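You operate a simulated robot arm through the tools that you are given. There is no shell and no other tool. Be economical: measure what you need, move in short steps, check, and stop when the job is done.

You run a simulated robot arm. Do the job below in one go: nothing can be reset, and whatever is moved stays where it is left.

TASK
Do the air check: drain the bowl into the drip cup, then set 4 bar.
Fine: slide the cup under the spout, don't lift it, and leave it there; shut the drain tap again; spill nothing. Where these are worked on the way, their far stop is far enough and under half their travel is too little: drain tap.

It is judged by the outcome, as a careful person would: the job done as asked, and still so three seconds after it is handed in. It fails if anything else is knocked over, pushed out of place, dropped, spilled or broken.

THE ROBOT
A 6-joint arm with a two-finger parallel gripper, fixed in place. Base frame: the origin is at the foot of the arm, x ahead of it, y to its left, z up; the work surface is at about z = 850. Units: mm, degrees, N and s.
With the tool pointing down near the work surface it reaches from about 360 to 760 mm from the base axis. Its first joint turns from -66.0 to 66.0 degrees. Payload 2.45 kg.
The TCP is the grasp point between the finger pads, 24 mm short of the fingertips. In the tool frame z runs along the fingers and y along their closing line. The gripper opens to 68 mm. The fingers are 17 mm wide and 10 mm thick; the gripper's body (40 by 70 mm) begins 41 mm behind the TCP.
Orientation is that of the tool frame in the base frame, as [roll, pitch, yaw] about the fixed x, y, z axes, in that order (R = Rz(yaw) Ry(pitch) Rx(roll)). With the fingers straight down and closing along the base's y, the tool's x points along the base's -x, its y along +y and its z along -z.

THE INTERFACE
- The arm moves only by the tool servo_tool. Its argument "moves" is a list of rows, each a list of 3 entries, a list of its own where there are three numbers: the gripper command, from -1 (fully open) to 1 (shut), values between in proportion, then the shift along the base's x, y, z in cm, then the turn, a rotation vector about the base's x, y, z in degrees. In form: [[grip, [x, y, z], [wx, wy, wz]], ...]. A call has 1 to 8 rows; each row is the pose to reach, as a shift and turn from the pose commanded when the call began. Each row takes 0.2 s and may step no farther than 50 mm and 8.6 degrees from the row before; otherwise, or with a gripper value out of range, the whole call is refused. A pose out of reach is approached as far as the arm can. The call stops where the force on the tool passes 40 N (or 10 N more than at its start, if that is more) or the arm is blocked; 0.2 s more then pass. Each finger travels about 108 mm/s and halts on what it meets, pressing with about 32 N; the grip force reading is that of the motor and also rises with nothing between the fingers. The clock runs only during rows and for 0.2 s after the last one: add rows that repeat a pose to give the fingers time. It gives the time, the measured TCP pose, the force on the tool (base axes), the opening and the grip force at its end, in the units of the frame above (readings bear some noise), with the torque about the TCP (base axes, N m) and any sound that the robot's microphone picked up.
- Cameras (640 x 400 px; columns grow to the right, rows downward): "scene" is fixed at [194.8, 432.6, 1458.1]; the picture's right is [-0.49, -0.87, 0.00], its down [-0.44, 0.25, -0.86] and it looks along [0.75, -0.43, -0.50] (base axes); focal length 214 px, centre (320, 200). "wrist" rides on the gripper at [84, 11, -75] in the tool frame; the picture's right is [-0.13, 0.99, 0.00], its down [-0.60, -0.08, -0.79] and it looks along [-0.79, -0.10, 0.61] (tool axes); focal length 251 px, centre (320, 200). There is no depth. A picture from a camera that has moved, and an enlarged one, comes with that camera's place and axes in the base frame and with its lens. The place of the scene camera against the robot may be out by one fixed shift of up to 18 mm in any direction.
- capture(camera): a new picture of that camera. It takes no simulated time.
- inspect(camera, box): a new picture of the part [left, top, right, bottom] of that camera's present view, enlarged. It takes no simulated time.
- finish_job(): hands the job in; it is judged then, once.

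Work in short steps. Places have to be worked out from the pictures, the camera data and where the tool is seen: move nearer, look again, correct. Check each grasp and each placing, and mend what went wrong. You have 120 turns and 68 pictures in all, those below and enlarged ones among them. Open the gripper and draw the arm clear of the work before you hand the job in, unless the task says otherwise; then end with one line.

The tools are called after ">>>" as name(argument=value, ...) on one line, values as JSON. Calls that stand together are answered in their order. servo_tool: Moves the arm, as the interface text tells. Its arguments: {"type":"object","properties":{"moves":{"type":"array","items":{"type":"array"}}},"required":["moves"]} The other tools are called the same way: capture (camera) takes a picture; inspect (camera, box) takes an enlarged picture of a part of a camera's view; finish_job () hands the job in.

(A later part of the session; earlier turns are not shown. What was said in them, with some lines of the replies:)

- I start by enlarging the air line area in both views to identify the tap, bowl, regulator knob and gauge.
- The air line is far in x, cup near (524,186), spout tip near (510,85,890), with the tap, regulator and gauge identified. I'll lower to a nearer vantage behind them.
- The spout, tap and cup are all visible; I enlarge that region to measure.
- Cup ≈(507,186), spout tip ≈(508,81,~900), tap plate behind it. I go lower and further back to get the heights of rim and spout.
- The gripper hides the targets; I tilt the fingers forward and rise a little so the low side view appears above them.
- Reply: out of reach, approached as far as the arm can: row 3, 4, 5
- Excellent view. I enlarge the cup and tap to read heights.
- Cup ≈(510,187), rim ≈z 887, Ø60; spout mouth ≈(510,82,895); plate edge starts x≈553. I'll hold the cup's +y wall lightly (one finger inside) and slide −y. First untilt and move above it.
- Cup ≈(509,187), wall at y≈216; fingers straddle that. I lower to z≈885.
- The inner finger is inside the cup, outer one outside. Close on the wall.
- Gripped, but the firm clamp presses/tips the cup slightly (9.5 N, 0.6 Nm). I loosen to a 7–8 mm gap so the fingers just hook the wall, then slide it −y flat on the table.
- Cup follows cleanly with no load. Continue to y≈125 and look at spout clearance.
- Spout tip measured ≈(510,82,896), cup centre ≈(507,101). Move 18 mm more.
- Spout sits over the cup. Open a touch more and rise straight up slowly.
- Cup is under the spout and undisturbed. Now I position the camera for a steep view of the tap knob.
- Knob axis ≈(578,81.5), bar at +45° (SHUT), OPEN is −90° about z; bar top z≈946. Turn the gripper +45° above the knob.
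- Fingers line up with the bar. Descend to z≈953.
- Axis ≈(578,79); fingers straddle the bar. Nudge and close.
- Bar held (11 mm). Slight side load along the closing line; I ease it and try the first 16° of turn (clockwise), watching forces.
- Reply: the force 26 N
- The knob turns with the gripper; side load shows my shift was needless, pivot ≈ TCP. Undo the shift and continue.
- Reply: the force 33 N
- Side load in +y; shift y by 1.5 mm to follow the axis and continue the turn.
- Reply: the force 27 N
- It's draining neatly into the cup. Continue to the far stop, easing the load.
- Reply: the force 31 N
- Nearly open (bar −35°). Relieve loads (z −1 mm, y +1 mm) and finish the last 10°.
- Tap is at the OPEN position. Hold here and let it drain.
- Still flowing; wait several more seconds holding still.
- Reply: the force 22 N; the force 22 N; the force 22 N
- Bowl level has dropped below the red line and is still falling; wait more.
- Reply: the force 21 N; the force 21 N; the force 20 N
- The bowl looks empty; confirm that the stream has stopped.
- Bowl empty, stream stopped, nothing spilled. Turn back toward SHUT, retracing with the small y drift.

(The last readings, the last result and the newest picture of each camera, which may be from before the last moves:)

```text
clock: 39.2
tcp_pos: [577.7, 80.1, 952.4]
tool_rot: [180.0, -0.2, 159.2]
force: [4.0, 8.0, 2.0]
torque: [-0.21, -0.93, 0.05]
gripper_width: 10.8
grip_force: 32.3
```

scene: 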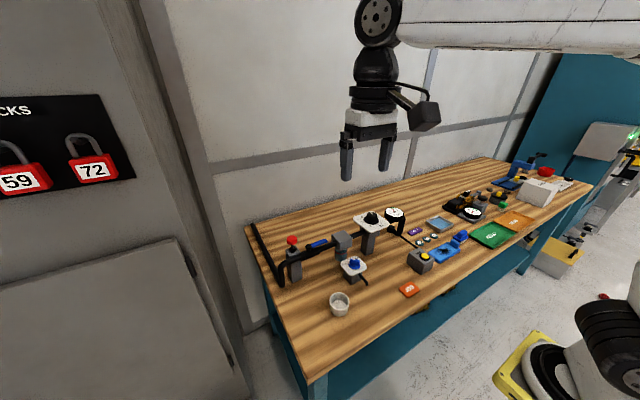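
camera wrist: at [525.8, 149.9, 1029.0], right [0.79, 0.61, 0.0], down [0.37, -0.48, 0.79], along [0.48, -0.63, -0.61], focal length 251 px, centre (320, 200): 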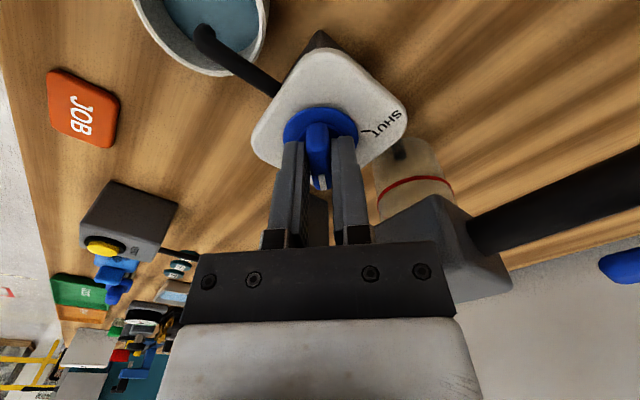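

Loads are low; continue.

>>> servo_tool(moves=[[1, [0, 0.0, 0], [0, 0, 8]], [1, [0, 0, 0], [0, 0, 16]], [1, [0, 0, 0], [0, 0, 24]], [1, [0, 0, 0], [0, 0, 32]], [1, [0, 0, 0], [0, 0, 32]]])

```text
clock: 40.4
tcp_pos: [577.6, 78.9, 953.1]
tool_rot: [-179.9, -0.1, -168.9]
force: [0.5, 0.5, -0.6]
torque: [0.1, -0.16, 0.0]
gripper_width: 11.0
grip_force: 31.5
```

Very light loads. Last 34° to the SHUT stop.

>>> servo_tool(moves=[[1, [0, 0, 0], [0, 0, 8]], [1, [0, 0, 0], [0, 0, 16]], [1, [0, 0, 0], [0, 0, 24]], [1, [0, 0, 0], [0, 0, 30]], [1, [0, 0, 0], [0, 0, 35]], [1, [0, 0, 0], [0, 0, 35]]])

>>> inspect(camera="wrist", box=[220, 60, 420, 220])

```text
clock: 41.8
tcp_pos: [578.5, 77.5, 952.7]
tool_rot: [-180.0, 0.0, -134.0]
force: [8.3, -26.6, -8.3]
torque: [-0.54, 0.0, -0.59]
gripper_width: 10.9
grip_force: 31.8
```

```text
2.50 times, centred on (320, 140) of wrist
camera zoom: at [511.3, 25.7, 1029.1], right [-0.62, 0.78, 0.0], down [0.48, 0.38, 0.79], along [0.62, 0.49, -0.61], focal length 629 px, centre (320, 350)
```

zoom: 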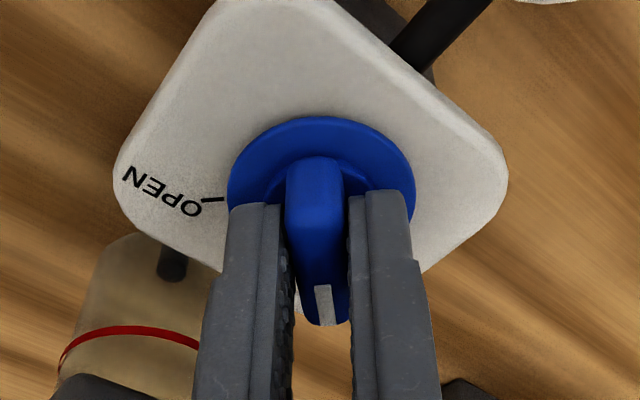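

SHUT stop is felt (−0.59 Nm) and the view matches the initial one. Release and rise.

>>> servo_tool(moves=[[1, [0.05, -0.12, 0], [0, 0, -1]], [0.4, [0.05, -0.12, 0], [0, 0, -1]], [0.1, [0.05, -0.12, 0], [0, 0, -1]], [0.1, [0.05, -0.12, 3], [0, 0, -1]], [0.1, [0.05, -0.12, 7], [0, 0, -8]], [0.1, [0.05, -0.12, 11], [0, 0, -16]], [0.1, [0, -0.12, 13], [0, 0, -24]], [0.1, [0, 0, 13], [0, 0, -32]]])

>>> servo_tool(moves=[[0.1, [0, 0, 0], [0, 0, -8]], [0.1, [0, 0, 0], [0, 0, -14]], [0.1, [-2, -2, 2], [0, 0, -14]], [0.1, [-2, -4, 4], [0, 0, -14]], [0.1, [-2, -7, 5], [0, 0, -14]], [0.1, [-2, -11, 5], [0, 0, -14]], [0.1, [-2, -14, 5], [0, 0, -14]], [0.1, [-2, -14, 5], [0, 0, -14]]])

>>> capture(camera="wrist")

>>> inspect(camera="scene", box=[310, 190, 430, 310])

```text
clock: 43.6
tcp_pos: [576.7, 79.6, 1082.9]
tool_rot: [-180.0, -0.1, -166.1]
force: [-0.7, -0.1, 0.2]
torque: [0.02, -0.01, 0.0]
gripper_width: 30.6
grip_force: 0.1
```

```text
clock: 45.4
tcp_pos: [556.2, -61.6, 1132.9]
tool_rot: [-180.0, 0.0, 180.0]
force: [-0.3, 0.0, 0.0]
torque: [-0.02, 0.02, 0.0]
gripper_width: 30.5
grip_force: 0.0
```

```text
25 pictures are left
camera wrist: at [472.6, -50.3, 1209.2], right [0.13, 0.99, 0.0], down [0.6, -0.08, 0.79], along [0.79, -0.1, -0.61], focal length 251 px, centre (320, 200)
```

wrist: 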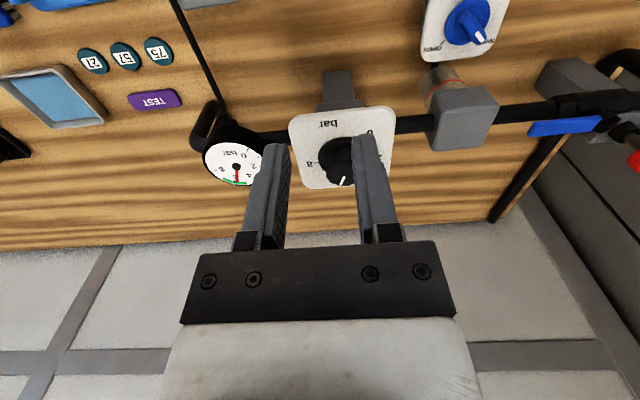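

```text
3.33 times, centred on (370, 250) of scene
camera zoom: at [194.8, 432.6, 1458.1], right [-0.49, -0.87, 0.0], down [-0.44, 0.25, -0.86], along [0.75, -0.43, -0.5], focal length 715 px, centre (153, 33)
```

zoom: 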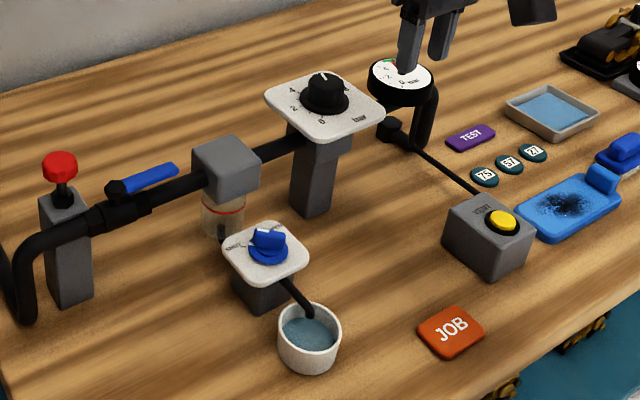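

Regulator plate ≈(653,−44,~1004). Move the camera for a steep view of its scale and knob.

>>> servo_tool(moves=[[0.1, [3, 1, 0], [0, 0, 0]], [0.1, [6, 2, 0], [0, 0, 0]], [0.1, [7.5, 2, 0], [0, 0, 0]], [0.1, [7.5, 2, 0], [0, 0, 0]]])

>>> inspect(camera="wrist", box=[180, 20, 420, 170])

```text
clock: 46.4
tcp_pos: [632.9, -42.0, 1134.6]
tool_rot: [180.0, 0.0, -180.0]
force: [-1.2, 0.1, 0.2]
torque: [0.02, 0.0, 0.0]
gripper_width: 30.8
grip_force: 0.1
```

```text
2.67 times, centred on (300, 95) of wrist
camera zoom: at [548.7, -29.3, 1210.3], right [0.13, 0.99, 0.0], down [0.6, -0.08, 0.79], along [0.79, -0.1, -0.61], focal length 670 px, centre (373, 480)
```

zoom: 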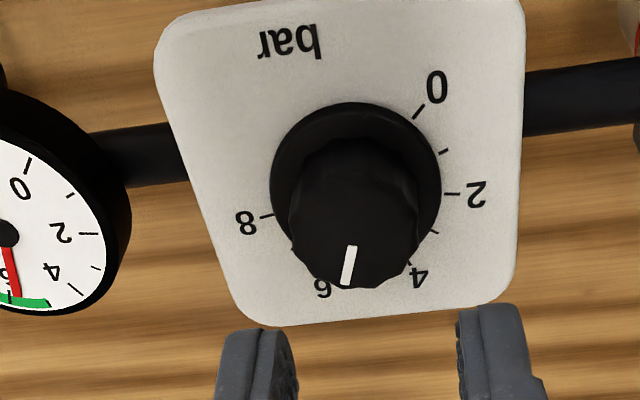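

Scale is ~27°/bar, 4 bar at +27°, pointer now ≈5.6 → turn ≈ +43° counter-clockwise. Knob axis ≈(660,−50), top ≈z 1028. Open and go above the knob.

>>> servo_tool(moves=[[-1, [1.3, -0.4, -1], [0, 0, 0]], [-1, [2.65, -0.8, -3], [0, 0, 0]], [-1, [2.65, -0.8, -5.5], [0, 0, 0]], [-1, [2.65, -0.8, -5.5], [0, 0, 0]]])

>>> capture(camera="wrist")

>>> inspect(camera="scene", box=[330, 160, 430, 240])

```text
clock: 47.4
tcp_pos: [658.5, -48.6, 1076.2]
tool_rot: [-180.0, 0.1, -179.9]
force: [0.0, -0.1, 0.4]
torque: [0.04, -0.02, 0.02]
gripper_width: 68.0
grip_force: 0.0
```

```text
22 pictures are left
camera wrist: at [573.7, -37.4, 1152.8], right [0.13, 0.99, 0.0], down [0.6, -0.08, 0.79], along [0.79, -0.1, -0.61], focal length 251 px, centre (320, 200)
```

wrist: 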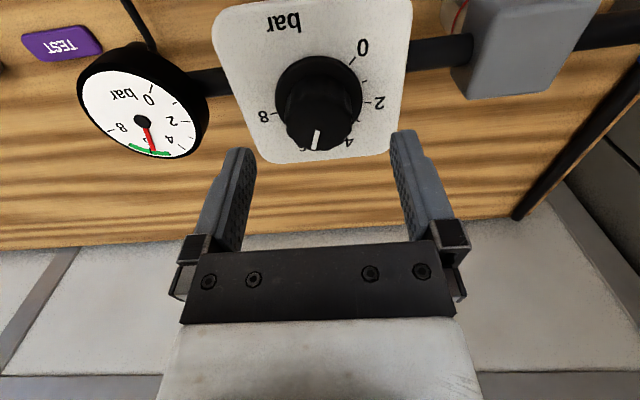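

```text
5.00 times, centred on (380, 200) of scene
camera zoom: at [194.8, 432.6, 1458.1], right [-0.49, -0.87, 0.0], down [-0.44, 0.25, -0.86], along [0.75, -0.43, -0.5], focal length 1072 px, centre (20, 200)
```

zoom: 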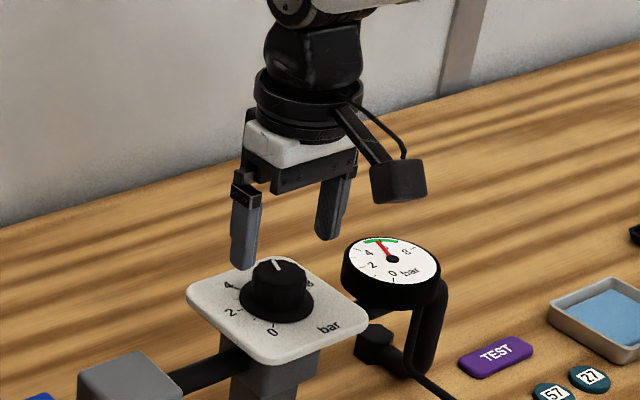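

Knob axis refined to ≈(658,−49). Descend near its top and check centring.

>>> servo_tool(moves=[[-1, [0, -0.05, -1.2], [0, 0, 0]], [-1, [0, -0.05, -2.2], [0, 0, 0]], [-1, [0, -0.05, -2.2], [0, 0, 0]]])

>>> inspect(camera="wrist", box=[200, 40, 440, 220])

```text
clock: 48.2
tcp_pos: [657.5, -48.6, 1055.9]
tool_rot: [-179.9, -0.1, -180.0]
force: [1.1, 0.0, 0.0]
torque: [-0.02, -0.03, 0.03]
gripper_width: 68.1
grip_force: 0.1
```

```text
2.22 times, centred on (320, 130) of wrist
camera zoom: at [573.4, -37.4, 1132.2], right [0.13, 0.99, 0.0], down [0.6, -0.08, 0.79], along [0.79, -0.1, -0.61], focal length 559 px, centre (320, 356)
```

zoom: 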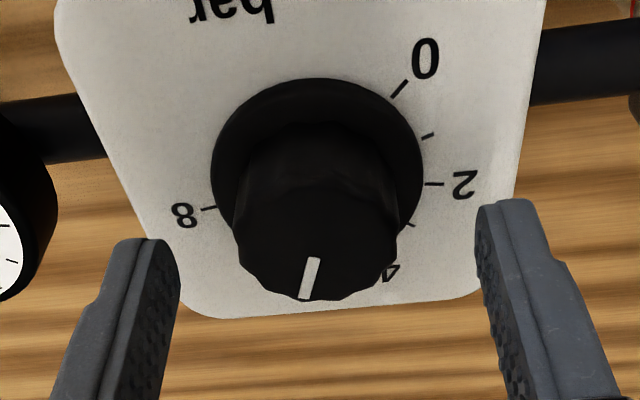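

Knob top ≈z 1032, axis ≈(659.5,−49). Lower to TCP 1040 and close.

>>> servo_tool(moves=[[-1, [0.15, 0, -0.8], [0, 0, 0]], [-1, [0.15, 0, -1.5], [0, 0, 0]], [-0.4, [0.15, 0, -1.5], [0, 0, 0]], [0.2, [0.15, 0, -1.5], [0, 0, 0]], [1, [0.15, 0, -1.5], [0, 0, 0]], [1, [0.15, 0, -1.5], [0, 0, 0]]])

>>> inspect(camera="wrist", box=[200, 60, 440, 240])

```text
clock: 49.6
tcp_pos: [659.8, -50.3, 1041.7]
tool_rot: [179.9, 0.0, 179.9]
force: [-0.4, -7.8, -2.7]
torque: [0.27, -0.29, -0.02]
gripper_width: 37.6
grip_force: 45.1
```

```text
2.22 times, centred on (320, 150) of wrist
camera zoom: at [574.8, -38.4, 1117.4], right [0.13, 0.99, 0.0], down [0.6, -0.08, 0.79], along [0.79, -0.1, -0.61], focal length 559 px, centre (320, 311)
```

zoom: 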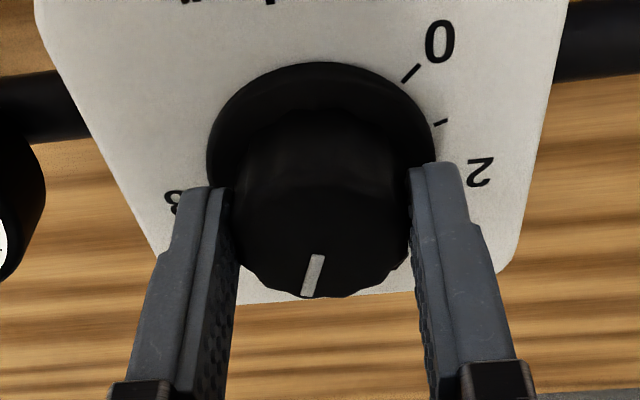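

Gripped on the diameter (37.6 mm). Turn +24° and check.

>>> servo_tool(moves=[[1, [0, -0.04, 0], [0, 0, 0]], [1, [0, -0.04, 0], [0, 0, 8]], [1, [0, -0.04, 0], [0, 0, 16]], [1, [0, -0.04, 0], [0, 0, 24]], [1, [0, -0.04, 0], [0, 0, 24]]])

>>> inspect(camera="scene", box=[345, 190, 425, 240])

>>> capture(camera="wrist")

```text
clock: 50.8
tcp_pos: [659.3, -49.7, 1042.4]
tool_rot: [179.9, -0.2, -155.8]
force: [-19.1, -12.4, 8.6]
torque: [-0.86, 0.87, 0.0]
gripper_width: 37.4
grip_force: 44.8
```

```text
8.00 times, centred on (385, 215) of scene
camera zoom: at [194.1, 432.3, 1458.3], right [-0.49, -0.87, 0.0], down [-0.44, 0.25, -0.87], along [0.75, -0.43, -0.5], focal length 1716 px, centre (-200, 80)
```

zoom: 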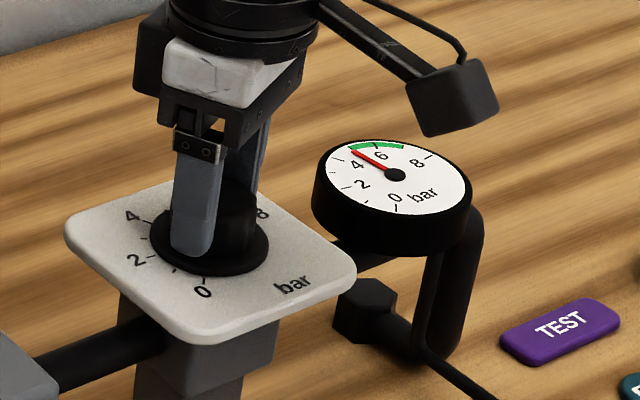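

```text
17 pictures are left
camera wrist: at [578.2, -73.9, 1117.8], right [-0.29, 0.96, 0.0], down [0.59, 0.18, 0.79], along [0.76, 0.23, -0.61], focal length 251 px, centre (320, 200)
```

wrist: 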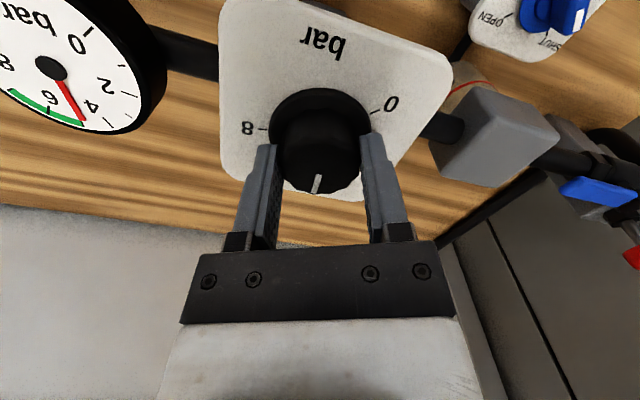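

The gauge follows (≈4.7). Ease the side load and turn another 16°.

>>> servo_tool(moves=[[1, [-0.1, -0.06, 0], [0, 0, 0]], [1, [-0.1, -0.06, 0], [0, 0, 8]], [1, [-0.1, -0.06, 0], [0, 0, 16]], [1, [-0.1, -0.06, 0], [0, 0, 16]], [1, [-0.1, -0.06, 0], [0, 0, 16]], [1, [-0.1, -0.06, 0], [0, 0, 16]]])

>>> inspect(camera="scene", box=[380, 203, 410, 222])

>>> capture(camera="wrist")

```text
clock: 52.2
tcp_pos: [658.7, -51.1, 1041.3]
tool_rot: [179.9, 0.1, -140.0]
force: [-9.3, -13.0, 6.7]
torque: [-0.47, 0.97, 0.03]
gripper_width: 37.5
grip_force: 45.0
```

```text
16.00 times, centred on (395, 212) of scene
camera zoom: at [194.4, 432.2, 1458.2], right [-0.49, -0.87, 0.0], down [-0.44, 0.25, -0.86], along [0.75, -0.43, -0.5], focal length 3432 px, centre (-880, 0)
```

zoom: 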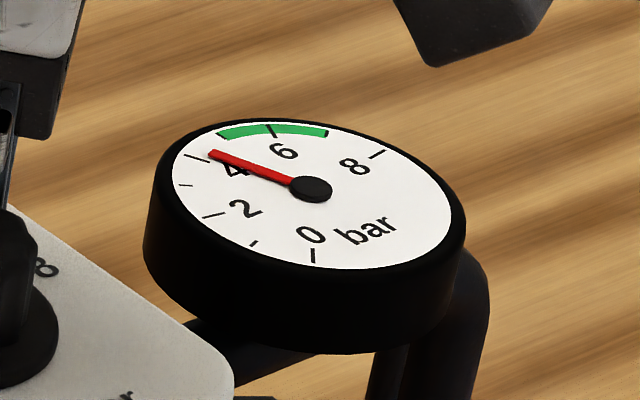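

```text
15 pictures are left
camera wrist: at [587.8, -95.5, 1117.3], right [-0.54, 0.84, 0.0], down [0.51, 0.33, 0.79], along [0.67, 0.43, -0.61], focal length 251 px, centre (320, 200)
```

wrist: 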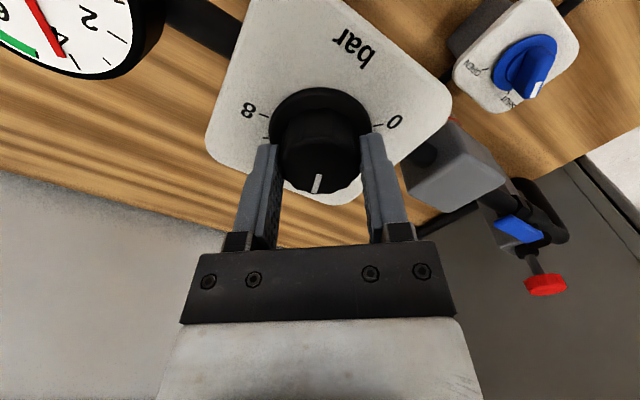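

Reading ≈4.07 bar. Turn a further ~2°, easing the load, and re-read.

>>> servo_tool(moves=[[1, [-0.04, -0.06, 0], [0, 0, 1]], [1, [-0.04, -0.06, 0], [0, 0, 2]], [1, [-0.04, -0.06, 0], [0, 0, 2]], [1, [-0.04, -0.06, 0], [0, 0, 2]]])

>>> inspect(camera="scene", box=[380, 203, 410, 222])

```text
clock: 53.2
tcp_pos: [658.6, -51.8, 1040.4]
tool_rot: [-180.0, 0.1, -138.1]
force: [-5.7, -7.6, -0.7]
torque: [-0.15, -0.54, 0.01]
gripper_width: 37.5
grip_force: 44.4
```

```text
16.00 times, centred on (395, 212) of scene
camera zoom: at [194.6, 432.4, 1458.2], right [-0.49, -0.87, 0.0], down [-0.44, 0.25, -0.86], along [0.75, -0.43, -0.5], focal length 3432 px, centre (-880, 0)
```

zoom: 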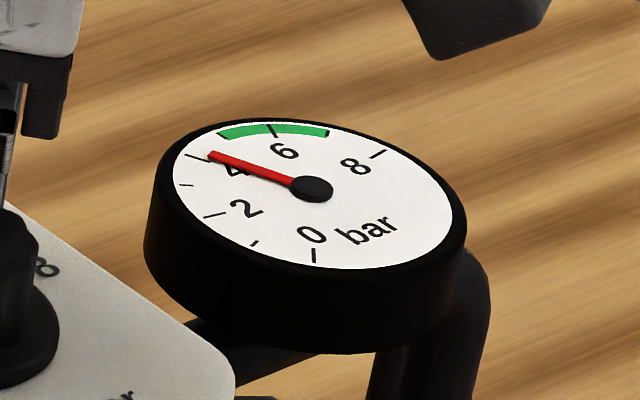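

Needle now lies on the 4 direction. Release and rise straight up.

>>> servo_tool(moves=[[0.5, [0, 0, 0], [0, 0, 0]], [-0.5, [0, 0, 0], [0, 0, 0]], [-0.8, [0, 0, 0], [0, 0, 0]], [-0.8, [0, 0, 2], [0, 0, 0]], [-0.8, [0, 0, 6], [0, 0, -8]], [-0.8, [0, 0, 9], [0, 0, -16]], [-0.8, [0, 0, 9], [0, 0, -24]], [-0.8, [-2, 0, 9], [0, 0, -32]]])

>>> servo_tool(moves=[[-0.8, [0, -2, 0], [0, 0, -8]], [-0.8, [0, -4, 0], [0, 0, -10]], [-0.8, [-1, -7, 0], [0, 0, -10]], [-0.8, [-1, -7, 0], [0, 0, -10]]])

>>> capture(camera="wrist")

```text
clock: 55.0
tcp_pos: [640.2, -50.3, 1129.8]
tool_rot: [-180.0, 0.0, -170.3]
force: [-0.6, -0.4, 0.1]
torque: [0.03, -0.01, -0.01]
gripper_width: 61.3
grip_force: 0.1
```

```text
clock: 56.0
tcp_pos: [628.2, -121.7, 1131.8]
tool_rot: [-180.0, -0.1, 179.9]
force: [0.0, -0.1, -0.2]
torque: [-0.03, -0.04, -0.01]
gripper_width: 61.2
grip_force: 0.2
```

```text
13 pictures are left
camera wrist: at [544.2, -110.5, 1206.8], right [0.13, 0.99, 0.0], down [0.6, -0.08, 0.79], along [0.79, -0.1, -0.61], focal length 251 px, centre (320, 200)
```

wrist: 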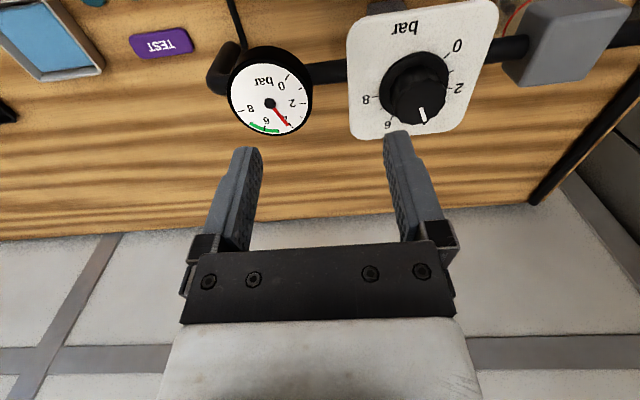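

>>> inspect(camera="wrist", box=[220, 30, 320, 145])

>>> inspect(camera="scene", box=[345, 195, 415, 240])

>>> inspect(camera="scene", box=[310, 225, 390, 310])

```text
3.48 times, centred on (270, 88) of wrist
camera zoom: at [544.2, -110.5, 1206.8], right [0.13, 0.99, 0.0], down [0.6, -0.08, 0.79], along [0.79, -0.1, -0.61], focal length 875 px, centre (494, 591)
```

zoom: 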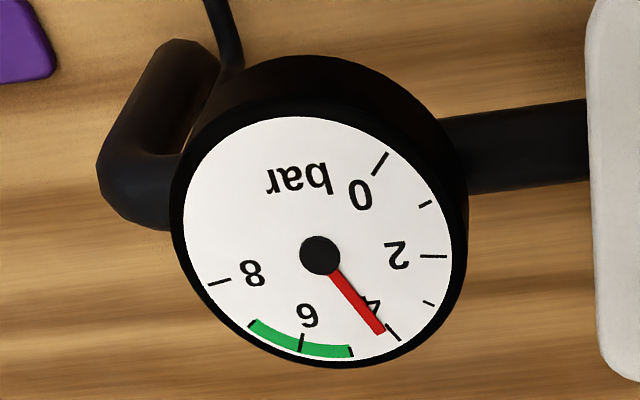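

```text
8.89 times, centred on (380, 218) of scene
camera zoom: at [194.8, 432.6, 1458.1], right [-0.49, -0.87, 0.0], down [-0.44, 0.25, -0.86], along [0.75, -0.43, -0.5], focal length 1906 px, centre (-213, 44)
```

zoom: 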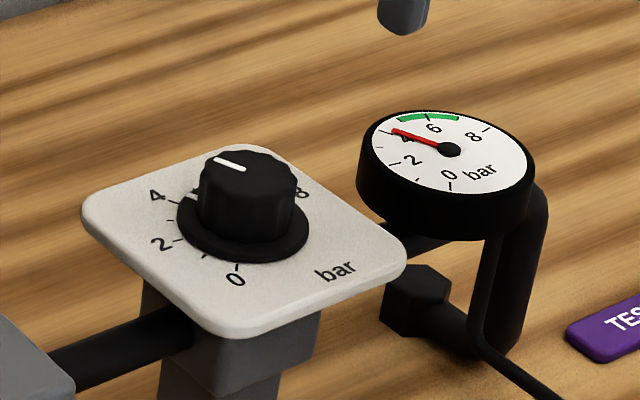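

```text
4.71 times, centred on (350, 268) of scene
camera zoom: at [194.8, 432.6, 1458.1], right [-0.49, -0.87, 0.0], down [-0.44, 0.25, -0.86], along [0.75, -0.43, -0.5], focal length 1009 px, centre (179, -118)
```

zoom: 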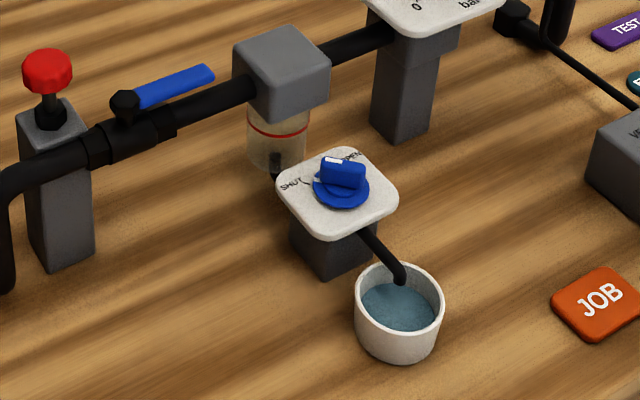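

Gauge reads 4 bar, tap at SHUT, cup under the spout with the water, bowl empty. Draw the arm up and back before handing in.

>>> servo_tool(moves=[[-0.8, [-2, 0, 4], [0, 0, 0]], [-0.8, [-5, 0, 8], [0, 0, 0]], [-0.8, [-9, 0, 11], [0, 0, 0]], [-0.8, [-13, 0, 13], [0, 0, 0]], [-0.8, [-15, 0, 15], [0, 0, 0]], [-0.8, [-15, 0, 15], [0, 0, 0]], [-0.8, [-15, 0, 15], [0, 0, 0]]])

>>> inspect(camera="scene", box=[250, 180, 450, 325])

```text
clock: 57.6
tcp_pos: [479.8, -121.5, 1281.0]
tool_rot: [180.0, 0.1, -180.0]
force: [-0.2, -1.1, -0.3]
torque: [-0.01, 0.04, 0.01]
gripper_width: 61.0
grip_force: 0.1
```

```text
2.76 times, centred on (350, 252) of scene
camera zoom: at [194.8, 432.6, 1458.1], right [-0.49, -0.87, 0.0], down [-0.44, 0.25, -0.86], along [0.75, -0.43, -0.5], focal length 592 px, centre (237, 55)
```

zoom: 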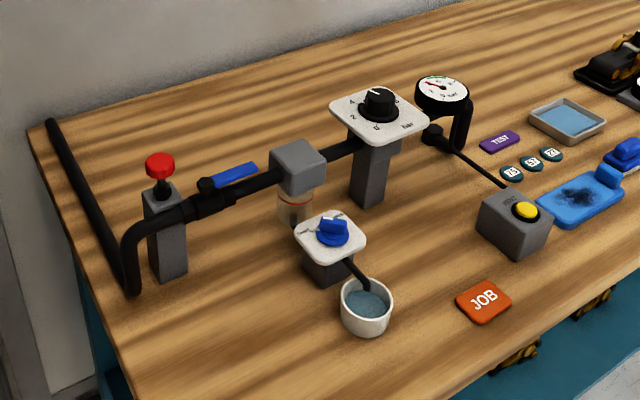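

Everything is in order and the arm is clear; I hand the job in.

>>> finish_job()

```text
The job is handed in.
```

The air check is done: the bowl is drained into the cup under the spout with nothing spilled, the drain tap is shut again, and the gauge reads 4 bar.
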